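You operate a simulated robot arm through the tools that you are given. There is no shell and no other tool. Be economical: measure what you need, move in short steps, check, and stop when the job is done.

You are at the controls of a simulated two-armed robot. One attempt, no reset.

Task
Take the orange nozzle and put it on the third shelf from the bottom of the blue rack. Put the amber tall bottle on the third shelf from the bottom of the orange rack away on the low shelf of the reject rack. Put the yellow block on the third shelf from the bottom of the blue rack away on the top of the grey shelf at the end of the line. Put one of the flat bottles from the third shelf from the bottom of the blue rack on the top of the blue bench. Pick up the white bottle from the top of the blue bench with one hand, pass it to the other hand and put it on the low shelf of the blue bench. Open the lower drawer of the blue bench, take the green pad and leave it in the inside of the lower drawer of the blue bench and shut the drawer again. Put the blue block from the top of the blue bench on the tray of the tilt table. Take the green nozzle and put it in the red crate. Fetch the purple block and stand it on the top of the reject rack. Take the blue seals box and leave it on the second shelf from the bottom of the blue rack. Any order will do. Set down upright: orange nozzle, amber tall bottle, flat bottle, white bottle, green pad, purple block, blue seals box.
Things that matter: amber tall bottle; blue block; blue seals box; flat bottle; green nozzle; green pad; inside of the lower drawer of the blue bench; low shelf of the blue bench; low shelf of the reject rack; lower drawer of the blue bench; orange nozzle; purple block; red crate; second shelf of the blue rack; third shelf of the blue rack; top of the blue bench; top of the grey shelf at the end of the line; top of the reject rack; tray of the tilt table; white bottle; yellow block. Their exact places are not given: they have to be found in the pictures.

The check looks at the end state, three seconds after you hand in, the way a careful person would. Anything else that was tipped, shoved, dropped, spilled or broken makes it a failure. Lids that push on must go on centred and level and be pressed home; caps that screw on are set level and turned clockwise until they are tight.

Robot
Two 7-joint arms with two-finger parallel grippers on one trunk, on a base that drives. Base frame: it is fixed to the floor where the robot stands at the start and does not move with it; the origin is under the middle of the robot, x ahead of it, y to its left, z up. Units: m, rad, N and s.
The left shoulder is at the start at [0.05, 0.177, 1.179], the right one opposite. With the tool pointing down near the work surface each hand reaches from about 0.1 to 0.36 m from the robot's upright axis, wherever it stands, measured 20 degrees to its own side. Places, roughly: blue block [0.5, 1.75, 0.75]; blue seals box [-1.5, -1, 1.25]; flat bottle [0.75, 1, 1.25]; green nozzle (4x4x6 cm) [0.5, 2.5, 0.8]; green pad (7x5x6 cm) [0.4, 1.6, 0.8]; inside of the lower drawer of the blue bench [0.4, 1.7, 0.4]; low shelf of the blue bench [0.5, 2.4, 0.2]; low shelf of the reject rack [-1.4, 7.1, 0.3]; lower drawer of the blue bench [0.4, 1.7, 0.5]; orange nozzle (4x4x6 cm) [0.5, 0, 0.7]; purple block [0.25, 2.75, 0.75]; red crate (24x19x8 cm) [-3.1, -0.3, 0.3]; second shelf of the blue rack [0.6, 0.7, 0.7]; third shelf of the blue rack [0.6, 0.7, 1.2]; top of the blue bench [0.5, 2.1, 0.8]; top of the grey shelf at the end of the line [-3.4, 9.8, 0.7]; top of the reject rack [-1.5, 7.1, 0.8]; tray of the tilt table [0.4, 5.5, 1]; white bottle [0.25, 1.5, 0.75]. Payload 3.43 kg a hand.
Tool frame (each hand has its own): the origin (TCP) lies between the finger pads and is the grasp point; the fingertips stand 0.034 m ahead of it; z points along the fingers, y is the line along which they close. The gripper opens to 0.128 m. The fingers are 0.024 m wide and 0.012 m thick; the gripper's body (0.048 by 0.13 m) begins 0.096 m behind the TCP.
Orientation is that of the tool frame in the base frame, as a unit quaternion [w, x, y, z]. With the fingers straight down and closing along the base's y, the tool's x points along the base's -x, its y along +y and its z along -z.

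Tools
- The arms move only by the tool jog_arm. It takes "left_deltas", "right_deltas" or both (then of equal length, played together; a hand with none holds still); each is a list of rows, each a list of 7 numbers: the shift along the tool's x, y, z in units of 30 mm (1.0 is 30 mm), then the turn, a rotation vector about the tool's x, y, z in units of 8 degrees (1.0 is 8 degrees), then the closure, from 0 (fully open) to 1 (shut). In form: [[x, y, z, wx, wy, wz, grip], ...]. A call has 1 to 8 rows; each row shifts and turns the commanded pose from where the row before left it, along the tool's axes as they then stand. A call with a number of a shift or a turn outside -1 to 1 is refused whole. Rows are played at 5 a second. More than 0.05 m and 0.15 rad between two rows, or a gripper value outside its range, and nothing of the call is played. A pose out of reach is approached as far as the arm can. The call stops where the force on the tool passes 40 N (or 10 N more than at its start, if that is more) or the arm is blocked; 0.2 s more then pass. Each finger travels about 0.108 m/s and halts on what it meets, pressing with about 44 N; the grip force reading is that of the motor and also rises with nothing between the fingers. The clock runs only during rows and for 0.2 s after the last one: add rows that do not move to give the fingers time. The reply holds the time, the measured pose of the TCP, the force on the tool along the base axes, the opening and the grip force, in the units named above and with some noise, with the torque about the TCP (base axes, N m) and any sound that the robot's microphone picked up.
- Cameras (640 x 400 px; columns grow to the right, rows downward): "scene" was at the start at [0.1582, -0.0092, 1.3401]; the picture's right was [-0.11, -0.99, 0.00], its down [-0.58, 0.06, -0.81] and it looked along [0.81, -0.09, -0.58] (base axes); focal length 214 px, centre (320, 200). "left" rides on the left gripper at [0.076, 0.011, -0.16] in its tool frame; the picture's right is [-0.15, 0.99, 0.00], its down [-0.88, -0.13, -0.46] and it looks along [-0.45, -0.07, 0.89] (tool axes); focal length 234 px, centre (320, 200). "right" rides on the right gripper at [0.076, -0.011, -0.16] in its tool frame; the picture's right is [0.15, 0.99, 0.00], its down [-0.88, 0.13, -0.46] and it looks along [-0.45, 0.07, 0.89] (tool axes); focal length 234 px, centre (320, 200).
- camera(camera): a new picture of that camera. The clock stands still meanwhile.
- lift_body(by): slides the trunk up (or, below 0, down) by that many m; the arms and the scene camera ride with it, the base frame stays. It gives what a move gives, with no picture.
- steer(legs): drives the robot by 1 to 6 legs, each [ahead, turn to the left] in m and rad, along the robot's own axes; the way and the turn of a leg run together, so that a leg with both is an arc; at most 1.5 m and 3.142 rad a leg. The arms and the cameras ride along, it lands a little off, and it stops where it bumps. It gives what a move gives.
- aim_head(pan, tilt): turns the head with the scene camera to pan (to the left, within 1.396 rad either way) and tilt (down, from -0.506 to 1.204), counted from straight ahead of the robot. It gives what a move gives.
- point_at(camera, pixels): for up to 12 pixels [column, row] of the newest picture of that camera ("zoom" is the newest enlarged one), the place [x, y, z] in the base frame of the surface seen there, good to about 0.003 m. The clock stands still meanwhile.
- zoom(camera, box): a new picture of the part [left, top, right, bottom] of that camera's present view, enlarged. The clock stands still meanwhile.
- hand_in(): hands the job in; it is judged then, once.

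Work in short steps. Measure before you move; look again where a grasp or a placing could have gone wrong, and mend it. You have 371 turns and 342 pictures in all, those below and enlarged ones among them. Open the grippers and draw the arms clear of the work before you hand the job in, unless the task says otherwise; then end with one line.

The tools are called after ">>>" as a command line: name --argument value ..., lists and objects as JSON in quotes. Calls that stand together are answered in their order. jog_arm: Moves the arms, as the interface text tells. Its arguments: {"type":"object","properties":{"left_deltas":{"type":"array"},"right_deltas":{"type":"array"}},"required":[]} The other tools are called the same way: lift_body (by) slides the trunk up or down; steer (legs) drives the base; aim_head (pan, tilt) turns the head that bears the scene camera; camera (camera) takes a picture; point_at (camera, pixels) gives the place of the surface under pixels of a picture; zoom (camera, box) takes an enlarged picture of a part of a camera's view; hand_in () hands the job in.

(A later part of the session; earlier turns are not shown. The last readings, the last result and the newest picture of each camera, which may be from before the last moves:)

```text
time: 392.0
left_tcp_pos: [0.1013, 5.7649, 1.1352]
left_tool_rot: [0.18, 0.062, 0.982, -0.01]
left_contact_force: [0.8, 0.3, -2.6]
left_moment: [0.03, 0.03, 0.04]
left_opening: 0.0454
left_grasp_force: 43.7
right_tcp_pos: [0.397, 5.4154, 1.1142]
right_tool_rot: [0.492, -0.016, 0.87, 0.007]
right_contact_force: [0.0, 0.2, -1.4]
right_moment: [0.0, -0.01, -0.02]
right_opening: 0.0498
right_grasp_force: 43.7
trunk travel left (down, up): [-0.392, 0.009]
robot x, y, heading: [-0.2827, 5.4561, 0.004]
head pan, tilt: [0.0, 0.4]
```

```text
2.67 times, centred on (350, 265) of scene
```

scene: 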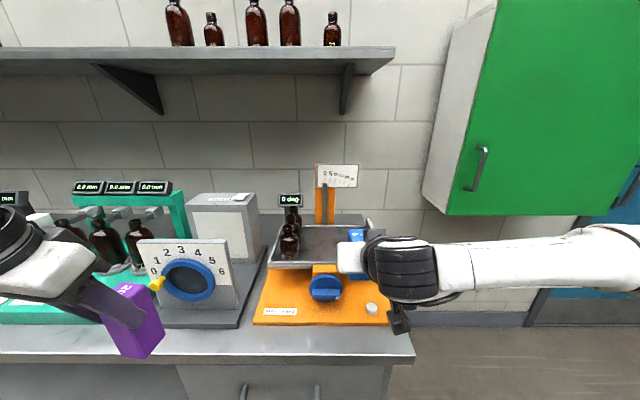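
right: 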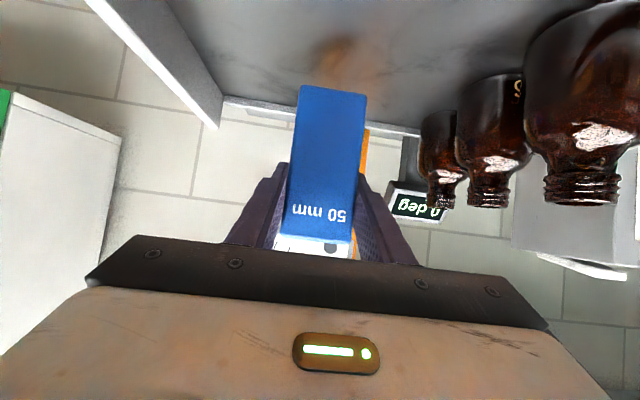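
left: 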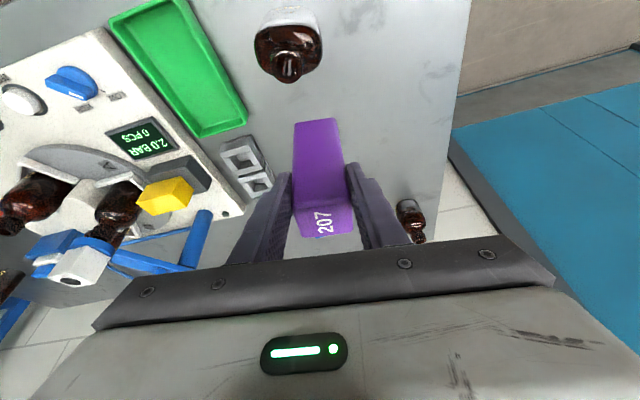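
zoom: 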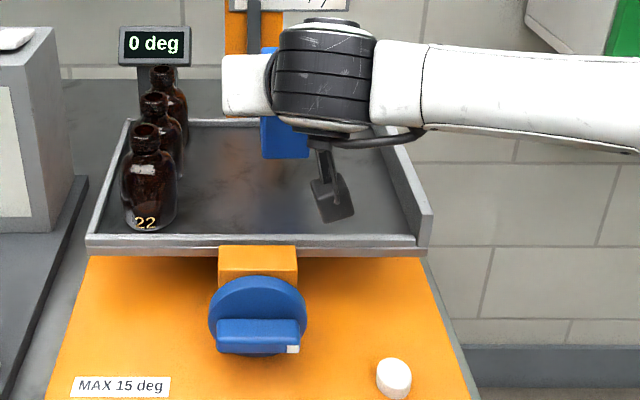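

Well over the free part of the tray. Lower in steps to contact.

>>> jog_arm --right_deltas '[[0.6, 0, 0.35, 0, 0, 0, 1], [0.17, 0, 0.1, 0, 0, 0, 1], [0, 0, 0, 0, 0, 0, 1]]'

>>> jog_arm --right_deltas '[[0.09, 0, 0.05, 0, 0, 0, 1], [0, 0, 0, 0, 0, 0, 1]]'

>>> jog_arm --right_deltas '[[0.05, 0, 0.03, 0, 0, 0, 1], [0, 0, 0, 0, 0, 0, 1]]'

```text
time: 392.8
left_tcp_pos: [0.101, 5.7647, 1.1362]
left_tool_rot: [0.181, 0.062, 0.982, -0.009]
left_contact_force: [0.2, 0.6, -1.6]
left_moment: [0.04, 0.06, 0.01]
left_opening: 0.0455
left_grasp_force: 44.1
right_tcp_pos: [0.3952, 5.4144, 1.089]
right_tool_rot: [0.493, -0.016, 0.87, 0.006]
right_contact_force: [-0.1, 0.0, -1.5]
right_moment: [-0.02, -0.02, -0.02]
right_opening: 0.0498
right_grasp_force: 44.2
trunk travel left (down, up): [-0.392, 0.009]
robot x, y, heading: [-0.2793, 5.4595, 0.003]
head pan, tilt: [0.0, 0.4]
```

```text
time: 393.4
left_tcp_pos: [0.101, 5.7638, 1.1366]
left_tool_rot: [0.182, 0.062, 0.981, -0.009]
left_contact_force: [0.6, -0.2, -1.1]
left_moment: [0.01, 0.03, 0.02]
left_opening: 0.0454
left_grasp_force: 44.4
right_tcp_pos: [0.3952, 5.4152, 1.0845]
right_tool_rot: [0.493, -0.015, 0.87, 0.007]
right_contact_force: [0.2, -0.3, -2.2]
right_moment: [-0.02, 0.04, 0.0]
right_opening: 0.0496
right_grasp_force: 43.9
trunk travel left (down, up): [-0.392, 0.009]
robot x, y, heading: [-0.2806, 5.4603, -0.002]
head pan, tilt: [0.0, 0.4]
```

```text
time: 394.0
left_tcp_pos: [0.101, 5.7645, 1.1358]
left_tool_rot: [0.181, 0.061, 0.981, -0.01]
left_contact_force: [-1.1, 0.4, -1.5]
left_moment: [-0.03, 0.03, -0.01]
left_opening: 0.0455
left_grasp_force: 44.1
right_tcp_pos: [0.3953, 5.4149, 1.0834]
right_tool_rot: [0.494, -0.016, 0.87, 0.007]
right_contact_force: [-0.1, -0.7, -2.4]
right_moment: [0.02, 0.01, -0.02]
right_opening: 0.05
right_grasp_force: 44.2
trunk travel left (down, up): [-0.392, 0.009]
robot x, y, heading: [-0.279, 5.4581, 0.007]
head pan, tilt: [0.0, 0.4]
```

Two more small steps, then release once contact shows.

>>> jog_arm --right_deltas '[[0.05, 0, 0.03, 0, 0, 0, 1], [0, 0, 0, 0, 0, 0, 1]]'

>>> jog_arm --right_deltas '[[0.04, 0, 0.02, 0, 0, 0, 1], [0, 0, 0, 0, 0, 0, 1]]'

```text
time: 394.6
left_tcp_pos: [0.1009, 5.7645, 1.1352]
left_tool_rot: [0.181, 0.062, 0.981, -0.009]
left_contact_force: [-0.2, -0.4, -0.9]
left_moment: [0.01, 0.03, 0.01]
left_opening: 0.0455
left_grasp_force: 44.4
right_tcp_pos: [0.3956, 5.4141, 1.0814]
right_tool_rot: [0.493, -0.016, 0.87, 0.007]
right_contact_force: [-0.3, -0.4, -1.6]
right_moment: [0.02, 0.01, -0.01]
right_opening: 0.0496
right_grasp_force: 44.4
trunk travel left (down, up): [-0.392, 0.009]
robot x, y, heading: [-0.281, 5.4615, 0.01]
head pan, tilt: [0.0, 0.4]
```

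```text
time: 395.2
left_tcp_pos: [0.1005, 5.7645, 1.1368]
left_tool_rot: [0.181, 0.062, 0.981, -0.01]
left_contact_force: [-1.7, -0.1, -1.6]
left_moment: [0.01, 0.04, -0.01]
left_opening: 0.0455
left_grasp_force: 43.8
right_tcp_pos: [0.3968, 5.4136, 1.082]
right_tool_rot: [0.494, -0.016, 0.869, 0.008]
right_contact_force: [0.4, -0.1, 3.0]
right_moment: [0.08, -0.06, 0.0]
right_opening: 0.0498
right_grasp_force: 44.3
trunk travel left (down, up): [-0.392, 0.009]
robot x, y, heading: [-0.2825, 5.4605, 0.005]
head pan, tilt: [0.0, 0.4]
```

Contact. Open gently and withdraw along the tool axis.

>>> jog_arm --right_deltas '[[0, 0, 0, 0, 0, 0, 0.75], [0, 0, 0, 0, 0, 0, 0.45], [0, 0, 0, 0, 0, 0, 0.45], [0, 0, -1, 0, 0, 0, 0.45], [0, 0, -1, 0, 0, 0, 0.45], [0, 0, -1, 0, 0, 0, 0.4], [0, 0, -1, 0, 0, 0, 0.3]]'

>>> camera --camera "right"

>>> zoom --camera "scene" --box '[250, 190, 450, 340]'

```text
time: 396.8
left_tcp_pos: [0.1005, 5.7663, 1.1366]
left_tool_rot: [0.181, 0.063, 0.981, -0.011]
left_contact_force: [0.2, 0.3, -2.3]
left_moment: [-0.02, 0.04, -0.02]
left_opening: 0.0453
left_grasp_force: 43.6
right_tcp_pos: [0.2921, 5.4116, 1.1436]
right_tool_rot: [0.493, -0.016, 0.87, 0.007]
right_contact_force: [-0.3, 0.1, 0.3]
right_moment: [0.02, 0.0, 0.0]
right_opening: 0.0897
right_grasp_force: 0.2
trunk travel left (down, up): [-0.392, 0.009]
robot x, y, heading: [-0.2813, 5.4571, 0.0]
head pan, tilt: [0.0, 0.4]
```

```text
186 pictures are left
```

right: 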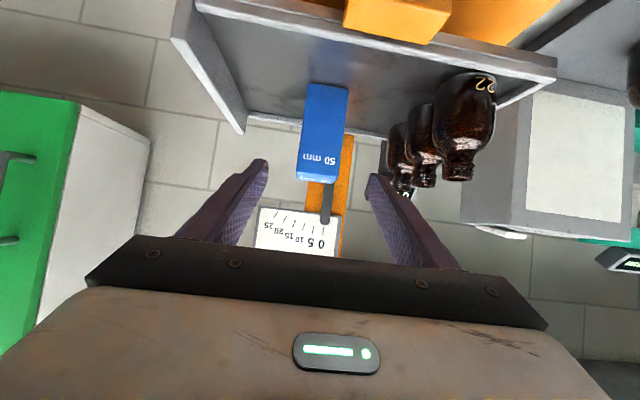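

```text
2.67 times, centred on (350, 265) of scene
```

zoom: 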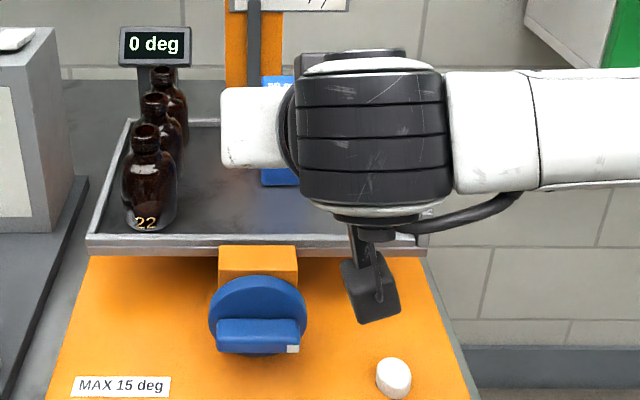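

Blue block stands on the tray. I back off and turn towards the reject rack for a look.

>>> steer --legs '[[-0.5, 0], [0, 1.9]]'

>>> aim_head --pan 0.0 --tilt 0.35

>>> camera --camera "scene"

```text
time: 404.3
left_tcp_pos: [-1.1917, 5.7261, 1.1363]
left_tool_rot: [-0.114, 0.758, -0.626, -0.142]
left_contact_force: [0.5, 0.0, -1.6]
left_moment: [0.0, -0.03, 0.0]
left_opening: 0.0453
left_grasp_force: 43.6
right_tcp_pos: [-0.9156, 6.0173, 1.1433]
right_tool_rot: [-0.284, 0.714, -0.497, -0.403]
right_contact_force: [-1.1, 0.5, 0.4]
right_moment: [-0.01, -0.01, 0.02]
right_opening: 0.0895
right_grasp_force: 0.0
trunk travel left (down, up): [-0.392, 0.009]
robot x, y, heading: [-0.7818, 5.4544, 1.888]
head pan, tilt: [0.0, 0.4]
```

```text
time: 404.9
left_tcp_pos: [-1.1903, 5.7255, 1.1354]
left_tool_rot: [-0.114, 0.758, -0.626, -0.14]
left_contact_force: [1.0, 1.0, -1.6]
left_moment: [-0.05, 0.01, 0.02]
left_opening: 0.0456
left_grasp_force: 43.7
right_tcp_pos: [-0.9155, 6.0192, 1.1435]
right_tool_rot: [-0.284, 0.713, -0.497, -0.404]
right_contact_force: [-0.3, 0.3, -0.2]
right_moment: [0.04, 0.01, -0.02]
right_opening: 0.0899
right_grasp_force: 0.1
trunk travel left (down, up): [-0.392, 0.009]
robot x, y, heading: [-0.7812, 5.4573, 1.89]
head pan, tilt: [0.0, 0.351]
```

```text
184 pictures are left
```

scene: 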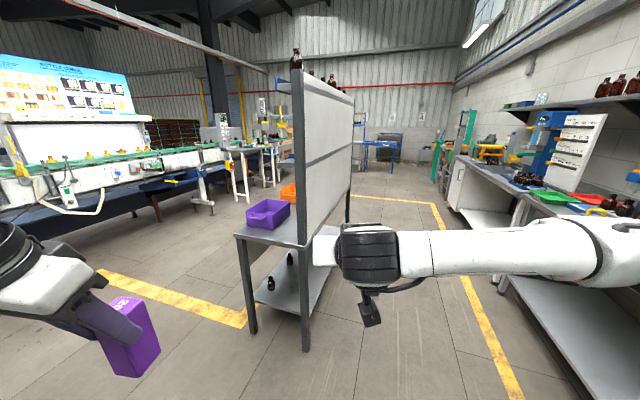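

The panel is on the aisle side, so the rack opens to the conveyor side. I drive around the south end and look.

>>> point_at --camera "scene" --pixels '[[150, 205], [240, 200], [268, 235], [250, 325], [305, 340], [265, 212], [290, 195], [200, 210]]'

>>> steer --legs '[[0, 1.08], [1.44, 0], [0, -1.2]]'

>>> camera --camera "scene"

```text
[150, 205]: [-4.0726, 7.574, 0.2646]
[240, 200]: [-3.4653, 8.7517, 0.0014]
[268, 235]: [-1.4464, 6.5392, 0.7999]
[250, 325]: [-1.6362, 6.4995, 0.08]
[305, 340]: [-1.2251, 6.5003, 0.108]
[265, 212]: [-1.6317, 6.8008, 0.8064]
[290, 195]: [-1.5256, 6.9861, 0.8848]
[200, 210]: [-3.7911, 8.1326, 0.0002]
```

```text
time: 417.8
left_tcp_pos: [-2.588, 5.9853, 1.1356]
left_tool_rot: [-0.12, 0.73, -0.659, -0.136]
left_contact_force: [0.2, 0.3, -2.3]
left_moment: [-0.08, 0.01, 0.0]
left_opening: 0.0455
left_grasp_force: 44.1
right_tcp_pos: [-2.2866, 6.2515, 1.1432]
right_tool_rot: [-0.301, 0.691, -0.53, -0.39]
right_contact_force: [0.0, -0.1, -0.2]
right_moment: [-0.02, 0.0, 0.01]
right_opening: 0.0898
right_grasp_force: 0.0
trunk travel left (down, up): [-0.392, 0.009]
robot x, y, heading: [-2.2031, 5.68, 1.804]
head pan, tilt: [0.0, 0.351]
```

```text
183 pictures are left
```

scene: 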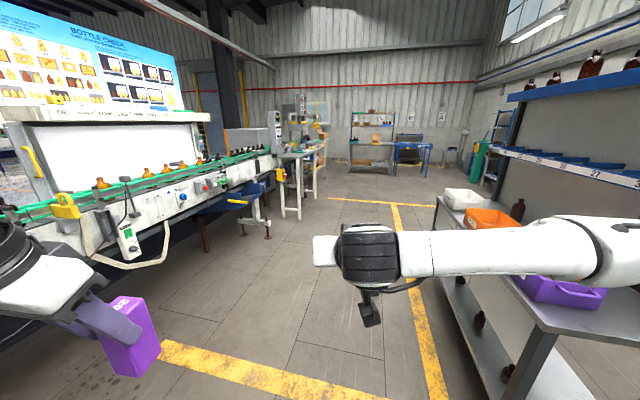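

I go on to (-2.2, 7.1), face the rack and look down on its top.

>>> steer --legs '[[0, -0.225], [1.42, 0], [0, -1.575]]'

>>> aim_head --pan 0.0 --tilt 0.6

>>> camera --camera "scene"

```text
time: 429.5
left_tcp_pos: [-1.8247, 7.4344, 1.1366]
left_tool_rot: [0.182, 0.059, 0.982, -0.008]
left_contact_force: [0.0, -0.3, -1.8]
left_moment: [0.02, 0.06, -0.02]
left_opening: 0.0456
left_grasp_force: 44.6
right_tcp_pos: [-1.6307, 7.0834, 1.1438]
right_tool_rot: [0.493, -0.018, 0.87, 0.009]
right_contact_force: [-1.1, 0.5, -0.1]
right_moment: [-0.04, -0.03, 0.0]
right_opening: 0.0894
right_grasp_force: 0.1
trunk travel left (down, up): [-0.392, 0.009]
robot x, y, heading: [-2.2036, 7.1292, 0.007]
head pan, tilt: [0.0, 0.351]
```

```text
time: 430.3
left_tcp_pos: [-1.8238, 7.4363, 1.1368]
left_tool_rot: [0.181, 0.059, 0.982, -0.01]
left_contact_force: [-0.8, 0.6, -2.6]
left_moment: [0.01, 0.03, 0.03]
left_opening: 0.0455
left_grasp_force: 44.1
right_tcp_pos: [-1.6332, 7.0833, 1.1443]
right_tool_rot: [0.493, -0.018, 0.87, 0.009]
right_contact_force: [0.0, 0.2, 0.5]
right_moment: [0.02, -0.01, 0.0]
right_opening: 0.0894
right_grasp_force: 0.0
trunk travel left (down, up): [-0.392, 0.009]
robot x, y, heading: [-2.2058, 7.1276, 0.009]
head pan, tilt: [0.0, 0.6]
```

```text
182 pictures are left
```

scene: 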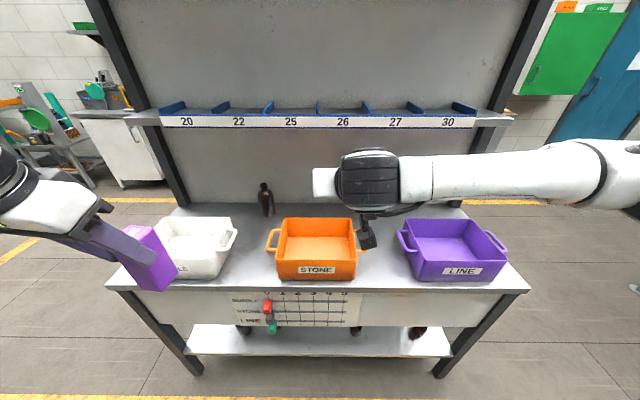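

Free strips lie between the bins. I measure them and the low shelf.

>>> point_at --camera "scene" --pixels '[[385, 265], [362, 270], [410, 275], [253, 262], [232, 262], [275, 262], [265, 195], [320, 285], [430, 280], [300, 340], [415, 333], [355, 330]]'

>>> zoom --camera "scene" --box '[100, 170, 540, 370]'

```text
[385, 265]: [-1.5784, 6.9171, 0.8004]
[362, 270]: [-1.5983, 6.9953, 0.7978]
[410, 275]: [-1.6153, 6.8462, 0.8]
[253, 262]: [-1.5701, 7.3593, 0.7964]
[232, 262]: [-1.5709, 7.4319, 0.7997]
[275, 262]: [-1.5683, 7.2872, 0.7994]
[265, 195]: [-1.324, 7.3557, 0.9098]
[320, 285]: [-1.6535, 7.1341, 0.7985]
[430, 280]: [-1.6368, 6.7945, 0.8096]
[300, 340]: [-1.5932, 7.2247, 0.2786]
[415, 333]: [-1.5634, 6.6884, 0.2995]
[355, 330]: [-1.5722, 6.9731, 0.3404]
```

```text
1.45 times, centred on (320, 270) of scene
```

zoom: 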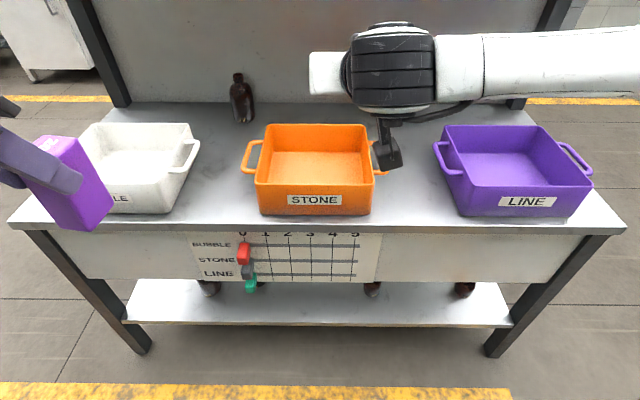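

I'll place the purple block between the orange and white bins at about (-1.58, 7.36). I move the left hand forward/right, then drive 0.12 m.

>>> jog_arm --left_deltas '[[-0.84, -0.46, 0.32, 0, 0, 0, 1], [-0.84, -0.46, 0.32, 0, 0, 0, 1], [-0.84, -0.46, 0.32, 0, 0, 0, 1], [-0.84, -0.46, 0.32, 0, 0, 0, 1]]'

>>> steer --legs '[[0.12, 0]]'

>>> camera --camera "left"

>>> camera --camera "scene"

```text
time: 431.3
left_tcp_pos: [-1.7243, 7.3674, 1.1378]
left_tool_rot: [0.181, 0.06, 0.982, -0.01]
left_contact_force: [-0.6, 0.8, -1.6]
left_moment: [0.01, 0.08, -0.02]
left_opening: 0.0455
left_grasp_force: 44.4
right_tcp_pos: [-1.6308, 7.0822, 1.1431]
right_tool_rot: [0.493, -0.018, 0.87, 0.009]
right_contact_force: [0.0, 0.2, 0.0]
right_moment: [-0.05, 0.0, -0.03]
right_opening: 0.0894
right_grasp_force: 0.0
trunk travel left (down, up): [-0.392, 0.009]
robot x, y, heading: [-2.2089, 7.128, 0.008]
head pan, tilt: [0.0, 0.6]
```

```text
time: 432.6
left_tcp_pos: [-1.6053, 7.3688, 1.137]
left_tool_rot: [0.18, 0.059, 0.982, -0.009]
left_contact_force: [-0.8, -0.1, -2.0]
left_moment: [0.01, 0.06, 0.0]
left_opening: 0.0454
left_grasp_force: 43.8
right_tcp_pos: [-1.5107, 7.0859, 1.1429]
right_tool_rot: [0.493, -0.017, 0.87, 0.007]
right_contact_force: [-0.2, 0.1, 0.1]
right_moment: [0.02, 0.01, 0.0]
right_opening: 0.0896
right_grasp_force: 0.0
trunk travel left (down, up): [-0.392, 0.009]
robot x, y, heading: [-2.082, 7.1276, 0.009]
head pan, tilt: [0.0, 0.6]
```

```text
180 pictures are left
```

left: 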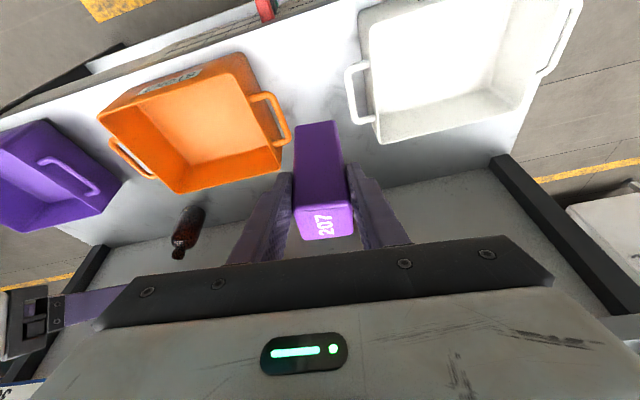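

```text
179 pictures are left
```

scene: 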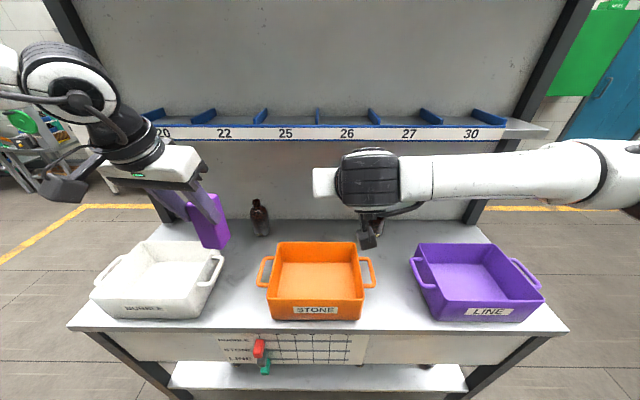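

I check the handle clearances.

>>> point_at --camera "left" --pixels '[[286, 130], [288, 138], [350, 80], [352, 110], [318, 135], [300, 150], [340, 150]]'

```text
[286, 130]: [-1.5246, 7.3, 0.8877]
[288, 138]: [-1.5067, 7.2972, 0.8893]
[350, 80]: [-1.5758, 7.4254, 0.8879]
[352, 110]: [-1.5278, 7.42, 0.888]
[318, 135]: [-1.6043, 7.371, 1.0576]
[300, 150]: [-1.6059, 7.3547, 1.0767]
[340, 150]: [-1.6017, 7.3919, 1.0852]
```

Handle gap is y 7.30–7.42. I centre (−8 mm) and lower 0.21 m, then step to contact.

>>> jog_arm --left_deltas '[[0.34, -0.27, 0.93, 0, 0, 0, 1], [0.35, 0, 0.93, 0, 0, 0, 1], [0.35, 0, 0.93, 0, 0, 0, 1], [0.35, 0, 0.93, 0, 0, 0, 1], [0.35, 0, 0.93, 0, 0, 0, 1], [0.35, 0, 0.93, 0, 0, 0, 1], [0.35, 0, 0.93, 0, 0, 0, 1]]'

>>> jog_arm --left_deltas '[[0.09, 0, 0.23, 0, 0, 0, 1], [0.04, 0, 0.1, 0, 0, 0, 1], [0, 0, 0, 0, 0, 0, 1]]'

>>> jog_arm --left_deltas '[[0.02, 0, 0.06, 0, 0, 0, 1], [0, 0, 0, 0, 0, 0, 1]]'

>>> camera --camera "left"

```text
time: 434.1
left_tcp_pos: [-1.6043, 7.3607, 0.9266]
left_tool_rot: [0.182, 0.059, 0.981, -0.009]
left_contact_force: [0.9, -0.4, -1.9]
left_moment: [0.01, 0.03, -0.02]
left_opening: 0.0457
left_grasp_force: 43.9
right_tcp_pos: [-1.5111, 7.085, 1.1416]
right_tool_rot: [0.493, -0.017, 0.87, 0.008]
right_contact_force: [-0.6, -0.5, 1.1]
right_moment: [0.01, -0.04, -0.02]
right_opening: 0.0897
right_grasp_force: 0.1
trunk travel left (down, up): [-0.392, 0.009]
robot x, y, heading: [-2.0889, 7.1269, 0.008]
head pan, tilt: [0.0, 0.6]
```

```text
time: 434.9
left_tcp_pos: [-1.6045, 7.3615, 0.9183]
left_tool_rot: [0.182, 0.06, 0.981, -0.009]
left_contact_force: [0.8, 0.2, -1.4]
left_moment: [0.0, 0.04, 0.0]
left_opening: 0.0456
left_grasp_force: 43.9
right_tcp_pos: [-1.512, 7.0848, 1.1423]
right_tool_rot: [0.493, -0.017, 0.87, 0.008]
right_contact_force: [-0.2, -0.1, 0.5]
right_moment: [0.01, 0.01, 0.01]
right_opening: 0.0897
right_grasp_force: 0.2
trunk travel left (down, up): [-0.392, 0.009]
robot x, y, heading: [-2.0862, 7.1323, 0.007]
head pan, tilt: [0.0, 0.6]
```

```text
time: 435.6
left_tcp_pos: [-1.6041, 7.3622, 0.9145]
left_tool_rot: [0.181, 0.059, 0.982, -0.009]
left_contact_force: [0.1, -0.5, -1.5]
left_moment: [0.0, 0.02, 0.02]
left_opening: 0.0456
left_grasp_force: 43.3
right_tcp_pos: [-1.5115, 7.0842, 1.1429]
right_tool_rot: [0.494, -0.018, 0.869, 0.008]
right_contact_force: [0.7, 0.3, 0.2]
right_moment: [0.0, -0.02, -0.03]
right_opening: 0.0897
right_grasp_force: 0.0
trunk travel left (down, up): [-0.392, 0.009]
robot x, y, heading: [-2.086, 7.1277, 0.009]
head pan, tilt: [0.0, 0.6]
```

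```text
178 pictures are left
```

left: 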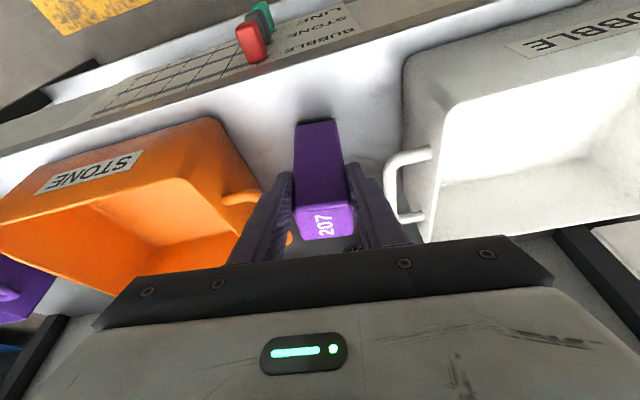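

Continue in 1.5 mm steps to contact.

>>> jog_arm --left_deltas '[[0.03, 0, 0.09, 0, 0, 0, 1], [0, 0, 0, 0, 0, 0, 1]]'

>>> jog_arm --left_deltas '[[0.02, 0, 0.05, 0, 0, 0, 1], [0, 0, 0, 0, 0, 0, 1]]'

>>> jog_arm --left_deltas '[[0.02, 0, 0.05, 0, 0, 0, 1], [0, 0, 0, 0, 0, 0, 1]]'

>>> jog_arm --left_deltas '[[0.02, 0, 0.05, 0, 0, 0, 1], [0, 0, 0, 0, 0, 0, 1]]'

```text
time: 436.1
left_tcp_pos: [-1.6049, 7.3621, 0.9128]
left_tool_rot: [0.181, 0.059, 0.982, -0.009]
left_contact_force: [-0.1, -0.4, -1.6]
left_moment: [0.01, 0.05, 0.03]
left_opening: 0.0454
left_grasp_force: 44.1
right_tcp_pos: [-1.5114, 7.0849, 1.1431]
right_tool_rot: [0.493, -0.018, 0.87, 0.008]
right_contact_force: [0.6, -0.4, 0.7]
right_moment: [0.0, 0.02, 0.02]
right_opening: 0.0898
right_grasp_force: 0.1
trunk travel left (down, up): [-0.392, 0.009]
robot x, y, heading: [-2.0869, 7.1309, 0.011]
head pan, tilt: [0.0, 0.6]
```

```text
time: 436.8
left_tcp_pos: [-1.6054, 7.3612, 0.9112]
left_tool_rot: [0.181, 0.06, 0.982, -0.01]
left_contact_force: [-0.3, 0.2, -1.7]
left_moment: [0.0, 0.03, 0.0]
left_opening: 0.0457
left_grasp_force: 43.9
right_tcp_pos: [-1.511, 7.0844, 1.1435]
right_tool_rot: [0.493, -0.018, 0.87, 0.008]
right_contact_force: [0.1, 0.2, 0.8]
right_moment: [0.02, -0.03, 0.01]
right_opening: 0.0897
right_grasp_force: 0.0
trunk travel left (down, up): [-0.392, 0.009]
robot x, y, heading: [-2.0851, 7.1266, 0.011]
head pan, tilt: [0.0, 0.6]
```

```text
time: 437.4
left_tcp_pos: [-1.6047, 7.362, 0.9101]
left_tool_rot: [0.181, 0.06, 0.982, -0.009]
left_contact_force: [0.2, -0.2, -2.1]
left_moment: [-0.01, 0.05, -0.03]
left_opening: 0.0456
left_grasp_force: 43.6
right_tcp_pos: [-1.5116, 7.085, 1.1431]
right_tool_rot: [0.493, -0.017, 0.87, 0.007]
right_contact_force: [0.9, -0.2, -0.1]
right_moment: [0.0, 0.03, -0.01]
right_opening: 0.0895
right_grasp_force: 0.0
trunk travel left (down, up): [-0.392, 0.009]
robot x, y, heading: [-2.0875, 7.1317, 0.009]
head pan, tilt: [0.0, 0.6]
```

```text
time: 437.9
left_tcp_pos: [-1.6049, 7.3615, 0.9089]
left_tool_rot: [0.181, 0.06, 0.982, -0.009]
left_contact_force: [0.0, -0.1, -1.8]
left_moment: [-0.02, 0.03, 0.0]
left_opening: 0.0458
left_grasp_force: 43.1
right_tcp_pos: [-1.5103, 7.0842, 1.1428]
right_tool_rot: [0.492, -0.018, 0.87, 0.008]
right_contact_force: [0.1, 0.4, -0.2]
right_moment: [-0.03, 0.01, -0.01]
right_opening: 0.0896
right_grasp_force: 0.0
trunk travel left (down, up): [-0.392, 0.009]
robot x, y, heading: [-2.0883, 7.1282, 0.007]
head pan, tilt: [0.0, 0.6]
```

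>>> jog_arm --left_deltas '[[0.02, 0, 0.05, 0, 0, 0, 1], [0, 0, 0, 0, 0, 0, 1]]'

>>> jog_arm --left_deltas '[[0.02, 0, 0.05, 0, 0, 0, 1], [0, 0, 0, 0, 0, 0, 1]]'

>>> zoom --camera "scene" --box '[130, 180, 290, 330]'

```text
time: 438.6
left_tcp_pos: [-1.6059, 7.3611, 0.9079]
left_tool_rot: [0.183, 0.059, 0.981, -0.009]
left_contact_force: [-2.3, 2.6, 9.9]
left_moment: [-0.06, -0.04, -0.02]
left_opening: 0.0452
left_grasp_force: 43.8
right_tcp_pos: [-1.5126, 7.0843, 1.1448]
right_tool_rot: [0.494, -0.017, 0.869, 0.008]
right_contact_force: [-0.8, -0.8, 0.8]
right_moment: [0.0, 0.02, -0.01]
right_opening: 0.0895
right_grasp_force: 0.0
trunk travel left (down, up): [-0.392, 0.009]
robot x, y, heading: [-2.0859, 7.1279, 0.013]
head pan, tilt: [0.0, 0.6]
```

```text
time: 439.1
left_tcp_pos: [-1.6052, 7.3628, 0.9083]
left_tool_rot: [0.183, 0.06, 0.981, -0.009]
left_contact_force: [-5.1, 5.0, 24.0]
left_moment: [-0.09, 0.2, -0.05]
left_opening: 0.0455
left_grasp_force: 44.7
right_tcp_pos: [-1.5128, 7.0855, 1.1455]
right_tool_rot: [0.495, -0.018, 0.869, 0.008]
right_contact_force: [-0.1, 0.4, -0.6]
right_moment: [0.01, -0.01, 0.02]
right_opening: 0.0896
right_grasp_force: 0.1
trunk travel left (down, up): [-0.392, 0.009]
robot x, y, heading: [-2.0852, 7.1239, 0.01]
head pan, tilt: [0.0, 0.6]
```

```text
2.67 times, centred on (210, 255) of scene
```

zoom: 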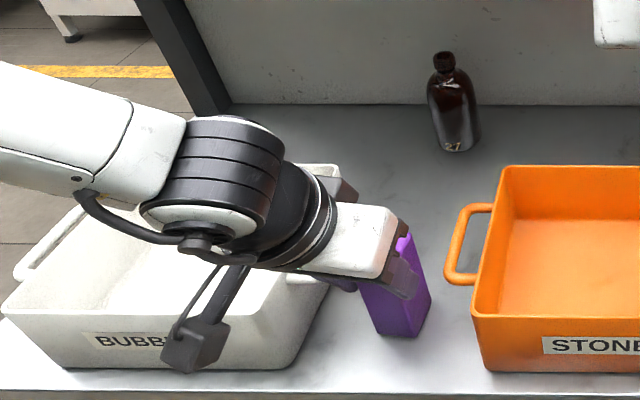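

Contact at z 0.908. Relieve, open slightly (to ~64 mm) and rise.

>>> jog_arm --left_deltas '[[-0.03, 0, -0.07, 0, 0, 0, 1], [0, 0, 0, 0, 0, 0, 0.7], [0, 0, 0, 0, 0, 0, 0.5], [0, 0, 0, 0, 0, 0, 0.5], [0, 0, -1, 0, 0, 0, 0.5], [0, 0, -1, 0, 0, 0, 0.5], [0, 0, -1, 0, 0, 0, 0.5], [0, 0, -1, 0, 0, 0, 0.4]]'

>>> camera --camera "left"

>>> zoom --camera "scene" --box '[130, 180, 290, 330]'

```text
time: 440.9
left_tcp_pos: [-1.6466, 7.3671, 1.0192]
left_tool_rot: [0.181, 0.06, 0.982, -0.009]
left_contact_force: [0.2, -0.1, -0.4]
left_moment: [-0.04, -0.02, 0.02]
left_opening: 0.0769
left_grasp_force: 0.0
right_tcp_pos: [-1.5113, 7.0843, 1.1436]
right_tool_rot: [0.494, -0.019, 0.869, 0.009]
right_contact_force: [-1.2, 0.3, 0.4]
right_moment: [-0.01, 0.04, -0.04]
right_opening: 0.0895
right_grasp_force: 0.0
trunk travel left (down, up): [-0.392, 0.009]
robot x, y, heading: [-2.0856, 7.1237, 0.015]
head pan, tilt: [0.0, 0.6]
```

```text
176 pictures are left
```

left: 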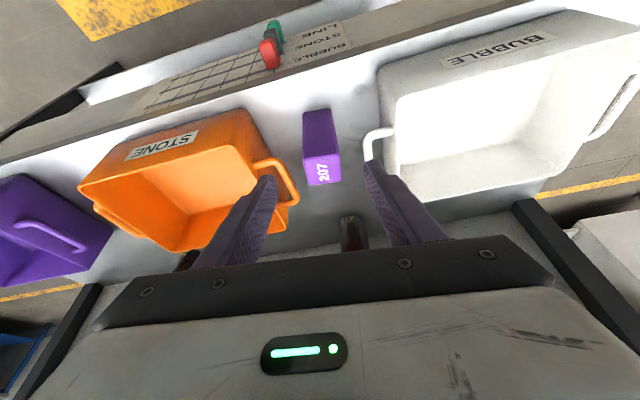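

```text
2.67 times, centred on (210, 255) of scene
```

zoom: 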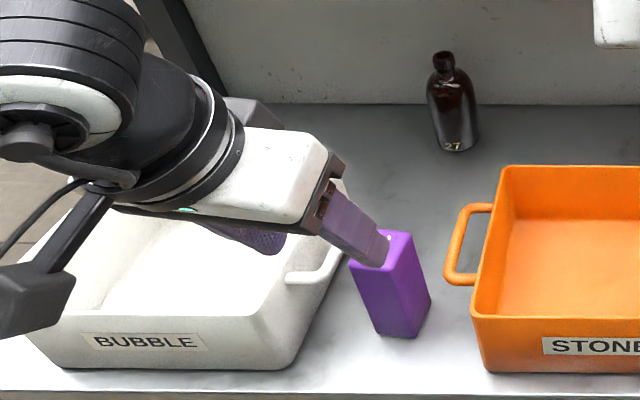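

Purple block stands. Now I return for the amber bottle and yellow block: back off, go round the rack's south end to the aisle.

>>> steer --legs '[[-0.12, 0], [0, -1.583], [1.42, 0], [0, 1.416], [1.5, 0], [0.12, 0]]'

>>> steer --legs '[[0, -1.416]]'

>>> aim_head --pan 0.0 --tilt 0.3

>>> camera --camera "scene"

```text
time: 464.1
left_tcp_pos: [-0.1471, 5.5747, 1.0195]
left_tool_rot: [0.178, 0.156, 0.971, -0.027]
left_contact_force: [0.2, -0.5, -0.3]
left_moment: [-0.02, 0.03, -0.02]
left_opening: 0.0769
left_grasp_force: 0.0
right_tcp_pos: [-0.0708, 5.2716, 1.1428]
right_tool_rot: [0.491, 0.066, 0.867, -0.04]
right_contact_force: [-0.4, 0.2, -0.7]
right_moment: [-0.01, 0.02, 0.01]
right_opening: 0.0897
right_grasp_force: 0.2
trunk travel left (down, up): [-0.392, 0.009]
robot x, y, heading: [-0.6293, 5.424, -0.182]
head pan, tilt: [0.0, 0.6]
```

```text
time: 467.9
left_tcp_pos: [-0.407, 4.9777, 1.02]
left_tool_rot: [0.118, 0.751, 0.635, -0.137]
left_contact_force: [0.2, -0.4, 0.5]
left_moment: [-0.04, 0.0, -0.01]
left_opening: 0.0767
left_grasp_force: 0.0
right_tcp_pos: [-0.6939, 4.8553, 1.1424]
right_tool_rot: [0.347, 0.616, 0.615, -0.35]
right_contact_force: [0.4, 0.0, -0.8]
right_moment: [-0.01, 0.01, -0.04]
right_opening: 0.0898
right_grasp_force: 0.1
trunk travel left (down, up): [-0.392, 0.009]
robot x, y, heading: [-0.6232, 5.431, -1.603]
head pan, tilt: [0.0, 0.6]
```

```text
time: 468.8
left_tcp_pos: [-0.4076, 4.9779, 1.0186]
left_tool_rot: [0.119, 0.75, 0.636, -0.137]
left_contact_force: [0.5, -0.3, 0.2]
left_moment: [0.02, 0.03, 0.0]
left_opening: 0.077
left_grasp_force: 0.0
right_tcp_pos: [-0.6942, 4.8555, 1.142]
right_tool_rot: [0.347, 0.616, 0.614, -0.351]
right_contact_force: [0.5, 0.1, 0.5]
right_moment: [-0.02, -0.03, -0.02]
right_opening: 0.0898
right_grasp_force: 0.1
trunk travel left (down, up): [-0.392, 0.009]
robot x, y, heading: [-0.6278, 5.4255, -1.603]
head pan, tilt: [0.0, 0.3]
```

```text
174 pictures are left
```

scene: 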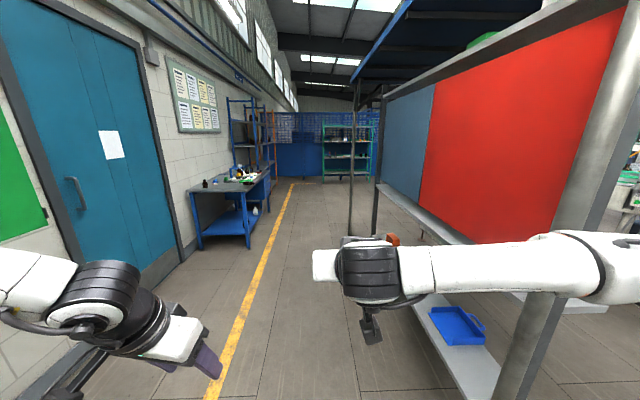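

I shift slightly away from the panel and drive south along the aisle to the racks.

>>> steer --legs '[[0, 0.11], [1.4, 0], [0, -0.08], [1.5, 0], [1.5, 0], [0.5, 0]]'

>>> camera --camera "scene"

```text
time: 493.5
left_tcp_pos: [-0.2625, 0.0651, 1.0192]
left_tool_rot: [0.121, 0.739, 0.649, -0.135]
left_contact_force: [0.3, 0.0, -0.9]
left_moment: [0.02, -0.03, 0.0]
left_opening: 0.0769
left_grasp_force: 0.0
right_tcp_pos: [-0.5454, -0.0663, 1.1439]
right_tool_rot: [0.352, 0.605, 0.625, -0.345]
right_contact_force: [0.4, 0.8, 0.2]
right_moment: [0.0, -0.03, 0.03]
right_opening: 0.0896
right_grasp_force: 0.1
trunk travel left (down, up): [-0.392, 0.009]
robot x, y, heading: [-0.4967, 0.5066, -1.571]
head pan, tilt: [0.0, 0.3]
```

```text
173 pictures are left
```

scene: 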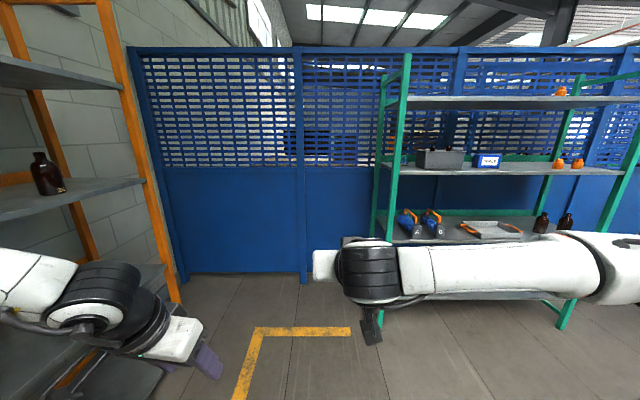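

Back at the racks; the seals box shows at (487,160) on the green rack behind. I turn to face the blue rack and set the right hand to 40° pitch, raised for reaching over bottle 20 to the yellow block.

>>> steer --legs '[[0, 1.571]]'

>>> jog_arm --right_deltas '[[-0.866, 0, -0.5, 0, 1, 0, 0.3], [-0.8, 0, -0.58, 0, 1, 0, 0.3], [-0.72, 0, -0.7, 0, 0.5, 0, 0.3], [-0.643, 0.35, -0.766, 0, 0, 0, 0.3], [-0.643, 0.35, -0.766, 0, 0, 0, 0.3], [-0.643, 0.3, -0.766, 0, 0, 0, 0.3], [-0.643, 0, -0.766, 0, 0, 0, 0.3]]'

>>> camera --camera "right"

>>> camera --camera "scene"

```text
time: 497.6
left_tcp_pos: [-0.0504, 0.7313, 1.0196]
left_tool_rot: [0.181, 0.073, 0.981, -0.012]
left_contact_force: [0.6, -0.3, 0.3]
left_moment: [0.02, 0.02, 0.01]
left_opening: 0.0767
left_grasp_force: 0.0
right_tcp_pos: [0.0762, 0.4466, 1.144]
right_tool_rot: [0.492, -0.006, 0.87, 0.002]
right_contact_force: [0.2, -1.0, -0.9]
right_moment: [0.01, -0.03, -0.01]
right_opening: 0.0896
right_grasp_force: 0.1
trunk travel left (down, up): [-0.392, 0.009]
robot x, y, heading: [-0.4963, 0.5026, -0.019]
head pan, tilt: [0.0, 0.3]
```

```text
time: 499.2
left_tcp_pos: [-0.0512, 0.7316, 1.0199]
left_tool_rot: [0.181, 0.073, 0.981, -0.012]
left_contact_force: [0.0, 0.1, 0.3]
left_moment: [0.01, -0.01, 0.01]
left_opening: 0.0767
left_grasp_force: 0.0
right_tcp_pos: [0.0785, 0.477, 1.3542]
right_tool_rot: [0.335, -0.006, 0.942, 0.001]
right_contact_force: [0.9, 0.2, -0.2]
right_moment: [-0.02, 0.03, -0.02]
right_opening: 0.0895
right_grasp_force: 0.1
trunk travel left (down, up): [-0.392, 0.009]
robot x, y, heading: [-0.4943, 0.5051, -0.016]
head pan, tilt: [0.0, 0.3]
```

```text
172 pictures are left
```

right: 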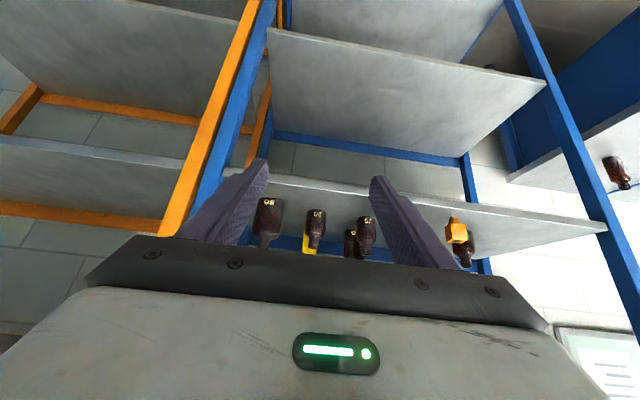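

```text
171 pictures are left
```

scene: 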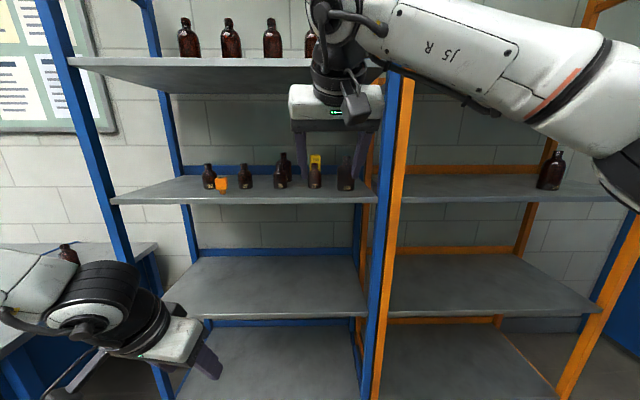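

I zoom and measure the yellow block, bottle 20 and 36, and the shelf above.

>>> zoom --camera "scene" --box '[250, 130, 380, 210]'

>>> point_at --camera "zoom" --pixels '[[325, 135], [325, 150], [322, 170], [322, 230], [300, 140], [475, 200], [470, 140], [180, 115], [150, 200], [345, 190]]'

>>> point_at --camera "scene" --pixels '[[200, 62], [200, 75], [388, 130], [372, 130], [400, 130]]'

```text
4.92 times, centred on (315, 170) of scene
```

zoom: 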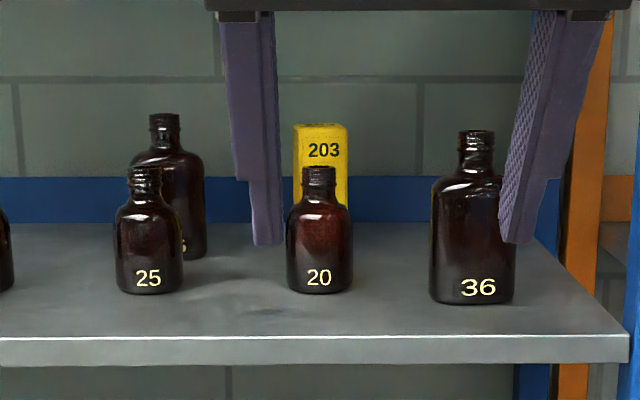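

```text
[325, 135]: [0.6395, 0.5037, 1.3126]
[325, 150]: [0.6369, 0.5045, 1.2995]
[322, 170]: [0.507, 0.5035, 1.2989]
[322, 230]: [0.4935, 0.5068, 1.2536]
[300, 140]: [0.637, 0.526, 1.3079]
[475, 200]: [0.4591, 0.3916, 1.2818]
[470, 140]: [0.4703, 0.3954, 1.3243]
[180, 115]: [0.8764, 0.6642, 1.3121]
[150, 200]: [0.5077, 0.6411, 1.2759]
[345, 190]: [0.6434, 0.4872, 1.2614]
```

```text
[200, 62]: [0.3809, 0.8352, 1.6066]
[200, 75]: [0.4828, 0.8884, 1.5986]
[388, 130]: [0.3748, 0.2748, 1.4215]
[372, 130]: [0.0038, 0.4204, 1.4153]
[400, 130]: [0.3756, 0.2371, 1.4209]
```

The shelf above is at z 1.60, so the hand must be flatter: 60° pitch, reaching over bottle 20 (top 1.30) and gripping the block's front with the fingertips. I re-pitch, extend, and pull the left hand in.

>>> jog_arm --right_deltas '[[0, 0.5, 0, 0, -1, 0, 0.35], [0, 0.5, 0, 0, -1, 0, 0.35], [0, 0, 0, 0, -0.5, 0, 0.35], [-0.5, 0, 0.866, 0, 0, 0, 0.35], [-0.5, 0, 0.866, 0, 0, 0, 0.35], [-0.5, 0, 0.866, 0, 0, 0, 0.35], [-0.5, 0, 0.866, 0, 0, 0, 0.35]]' --left_deltas '[[0.934, 0, -0.358, 0, 0, 0, 0.4], [0.934, 0, -0.358, 0, 0, 0, 0.4], [0.934, 0, -0.358, 0, 0, 0, 0.4], [0, 0, 0, 0, 0, 0, 0.4], [0, 0, 0, 0, 0, 0, 0.4], [0, 0, 0, 0, 0, 0, 0.4], [0, 0, 0, 0, 0, 0, 0.4]]'

>>> steer --legs '[[0, 0.016], [0.25, 0]]'

>>> camera --camera "right"

>>> camera --camera "scene"

```text
time: 500.9
left_tcp_pos: [-0.1326, 0.7445, 1.0212]
left_tool_rot: [0.18, 0.074, 0.981, -0.013]
left_contact_force: [0.2, -0.5, -0.3]
left_moment: [-0.09, 0.04, 0.01]
left_opening: 0.0769
left_grasp_force: 0.0
left hand out of reach, approached as far as the arm can: row 3
right_tcp_pos: [0.2008, 0.5103, 1.3494]
right_tool_rot: [0.493, -0.006, 0.87, 0.001]
right_contact_force: [0.3, 0.8, 0.7]
right_moment: [-0.01, 0.01, 0.02]
right_opening: 0.0832
right_grasp_force: 0.1
trunk travel left (down, up): [-0.392, 0.009]
robot x, y, heading: [-0.4966, 0.5096, -0.016]
head pan, tilt: [0.0, 0.3]
```

```text
time: 503.0
left_tcp_pos: [0.1076, 0.7505, 1.0231]
left_tool_rot: [0.179, 0.065, 0.982, -0.011]
left_contact_force: [0.0, 0.6, -0.3]
left_moment: [0.0, 0.0, -0.01]
left_opening: 0.0771
left_grasp_force: 0.1
right_tcp_pos: [0.4436, 0.521, 1.35]
right_tool_rot: [0.493, -0.013, 0.87, 0.005]
right_contact_force: [-0.1, -0.2, 0.0]
right_moment: [-0.01, -0.01, -0.03]
right_opening: 0.0835
right_grasp_force: 0.1
trunk travel left (down, up): [-0.392, 0.009]
robot x, y, heading: [-0.2507, 0.5021, 0.001]
head pan, tilt: [0.0, 0.3]
```

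```text
169 pictures are left
```

right: 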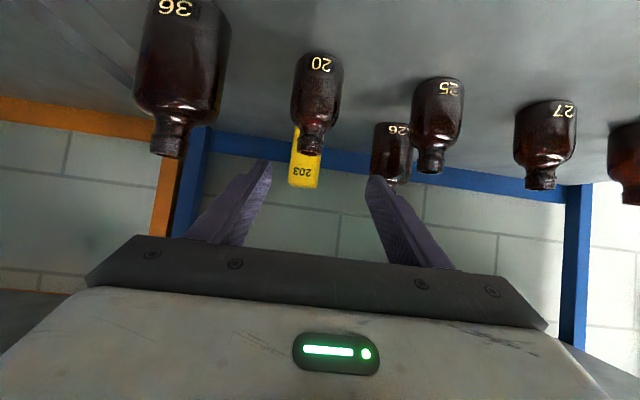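

```text
168 pictures are left
```

scene: 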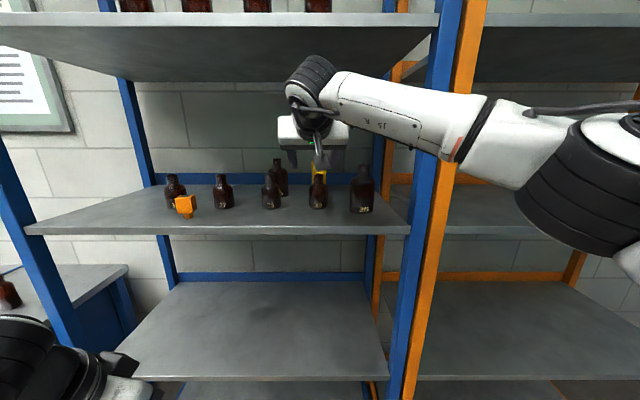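

I check the right forearm against the posts and the yellow block position.

>>> point_at --camera "scene" --pixels '[[350, 100], [400, 115], [440, 120], [480, 140], [330, 85], [310, 75]]'

>>> point_at --camera "right" --pixels '[[292, 175], [304, 175], [318, 175], [304, 185], [310, 150], [310, 135], [165, 150]]'

```text
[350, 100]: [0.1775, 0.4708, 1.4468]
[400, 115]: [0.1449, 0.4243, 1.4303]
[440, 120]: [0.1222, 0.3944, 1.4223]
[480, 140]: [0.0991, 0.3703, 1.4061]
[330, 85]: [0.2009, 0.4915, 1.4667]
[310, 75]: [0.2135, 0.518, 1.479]
```

```text
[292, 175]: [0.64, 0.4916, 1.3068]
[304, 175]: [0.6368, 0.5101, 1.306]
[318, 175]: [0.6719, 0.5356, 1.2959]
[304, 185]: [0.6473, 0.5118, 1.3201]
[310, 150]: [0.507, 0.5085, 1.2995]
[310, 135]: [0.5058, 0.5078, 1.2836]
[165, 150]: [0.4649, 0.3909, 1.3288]
```

Clear by >10 cm. Shift 11 mm right, drive 0.195 m ahead at z 1.35, and check.

>>> jog_arm --right_deltas '[[0, -0.37, 0, 0, 0, 0, 0.4]]'

>>> steer --legs '[[0.195, 0]]'

>>> camera --camera "right"

>>> zoom --camera "scene" --box '[250, 60, 450, 240]'

```text
time: 503.4
left_tcp_pos: [0.1062, 0.7491, 1.0236]
left_tool_rot: [0.18, 0.066, 0.981, -0.01]
left_contact_force: [-0.1, 0.2, 0.1]
left_moment: [0.0, -0.01, 0.0]
left_opening: 0.0769
left_grasp_force: 0.0
right_tcp_pos: [0.4438, 0.5084, 1.3501]
right_tool_rot: [0.493, -0.013, 0.87, 0.005]
right_contact_force: [0.1, 0.3, -0.2]
right_moment: [-0.02, -0.02, 0.0]
right_opening: 0.0768
right_grasp_force: 0.1
trunk travel left (down, up): [-0.392, 0.009]
robot x, y, heading: [-0.2536, 0.5054, -0.008]
head pan, tilt: [0.0, 0.3]
```

```text
time: 505.0
left_tcp_pos: [0.302, 0.7506, 1.0222]
left_tool_rot: [0.181, 0.065, 0.981, -0.01]
left_contact_force: [0.9, 0.2, -0.7]
left_moment: [0.0, 0.03, 0.01]
left_opening: 0.0769
left_grasp_force: 0.0
right_tcp_pos: [0.6402, 0.5097, 1.3506]
right_tool_rot: [0.493, -0.014, 0.87, 0.006]
right_contact_force: [-0.1, -0.4, -0.6]
right_moment: [-0.03, 0.02, 0.02]
right_opening: 0.077
right_grasp_force: 0.0
trunk travel left (down, up): [-0.392, 0.009]
robot x, y, heading: [-0.0564, 0.5059, -0.0]
head pan, tilt: [0.0, 0.3]
```

```text
167 pictures are left
```

right: 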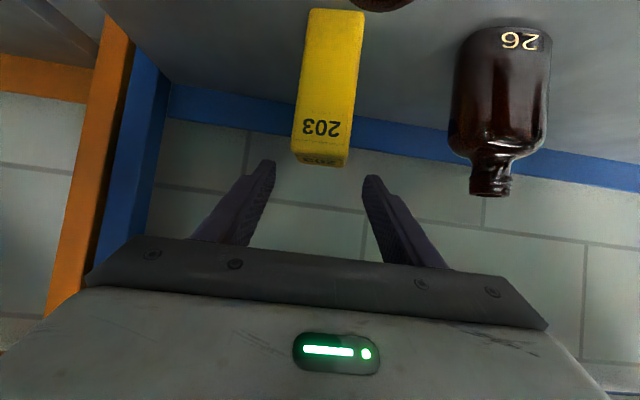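

```text
2.22 times, centred on (350, 150) of scene
```

zoom: 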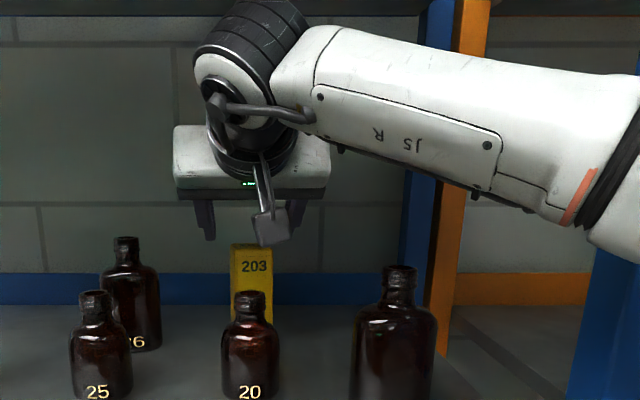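

Lower 45 mm, then look at the clearance over bottle 20 before closing.

>>> jog_arm --right_deltas '[[0.65, 0, 0.375, 0, 0, 0, 0.4], [0.6, 0, 0.35, 0, 0, 0, 0.4], [0, 0, 0, 0, 0, 0, 0.4]]'

>>> zoom --camera "scene" --box '[270, 100, 400, 230]'

```text
time: 505.8
left_tcp_pos: [0.3015, 0.75, 1.0219]
left_tool_rot: [0.18, 0.065, 0.981, -0.011]
left_contact_force: [-0.3, 0.0, -0.1]
left_moment: [-0.03, -0.02, -0.01]
left_opening: 0.0768
left_grasp_force: 0.1
right_tcp_pos: [0.6365, 0.5122, 1.3068]
right_tool_rot: [0.494, -0.015, 0.869, 0.007]
right_contact_force: [-0.3, -0.6, -0.2]
right_moment: [0.01, -0.02, 0.0]
right_opening: 0.0766
right_grasp_force: 0.0
trunk travel left (down, up): [-0.392, 0.009]
robot x, y, heading: [-0.0565, 0.5048, 0.004]
head pan, tilt: [0.0, 0.3]
```

```text
3.08 times, centred on (335, 165) of scene
```

zoom: 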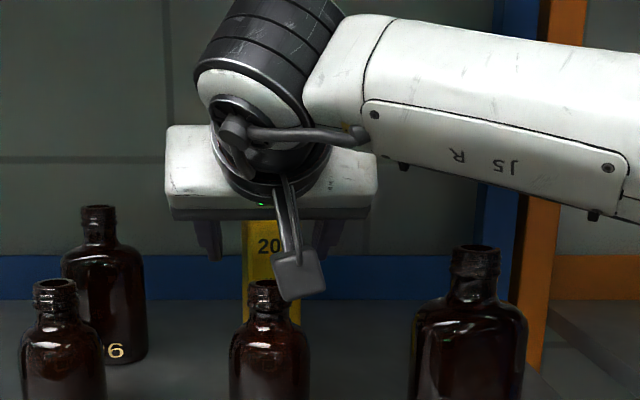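

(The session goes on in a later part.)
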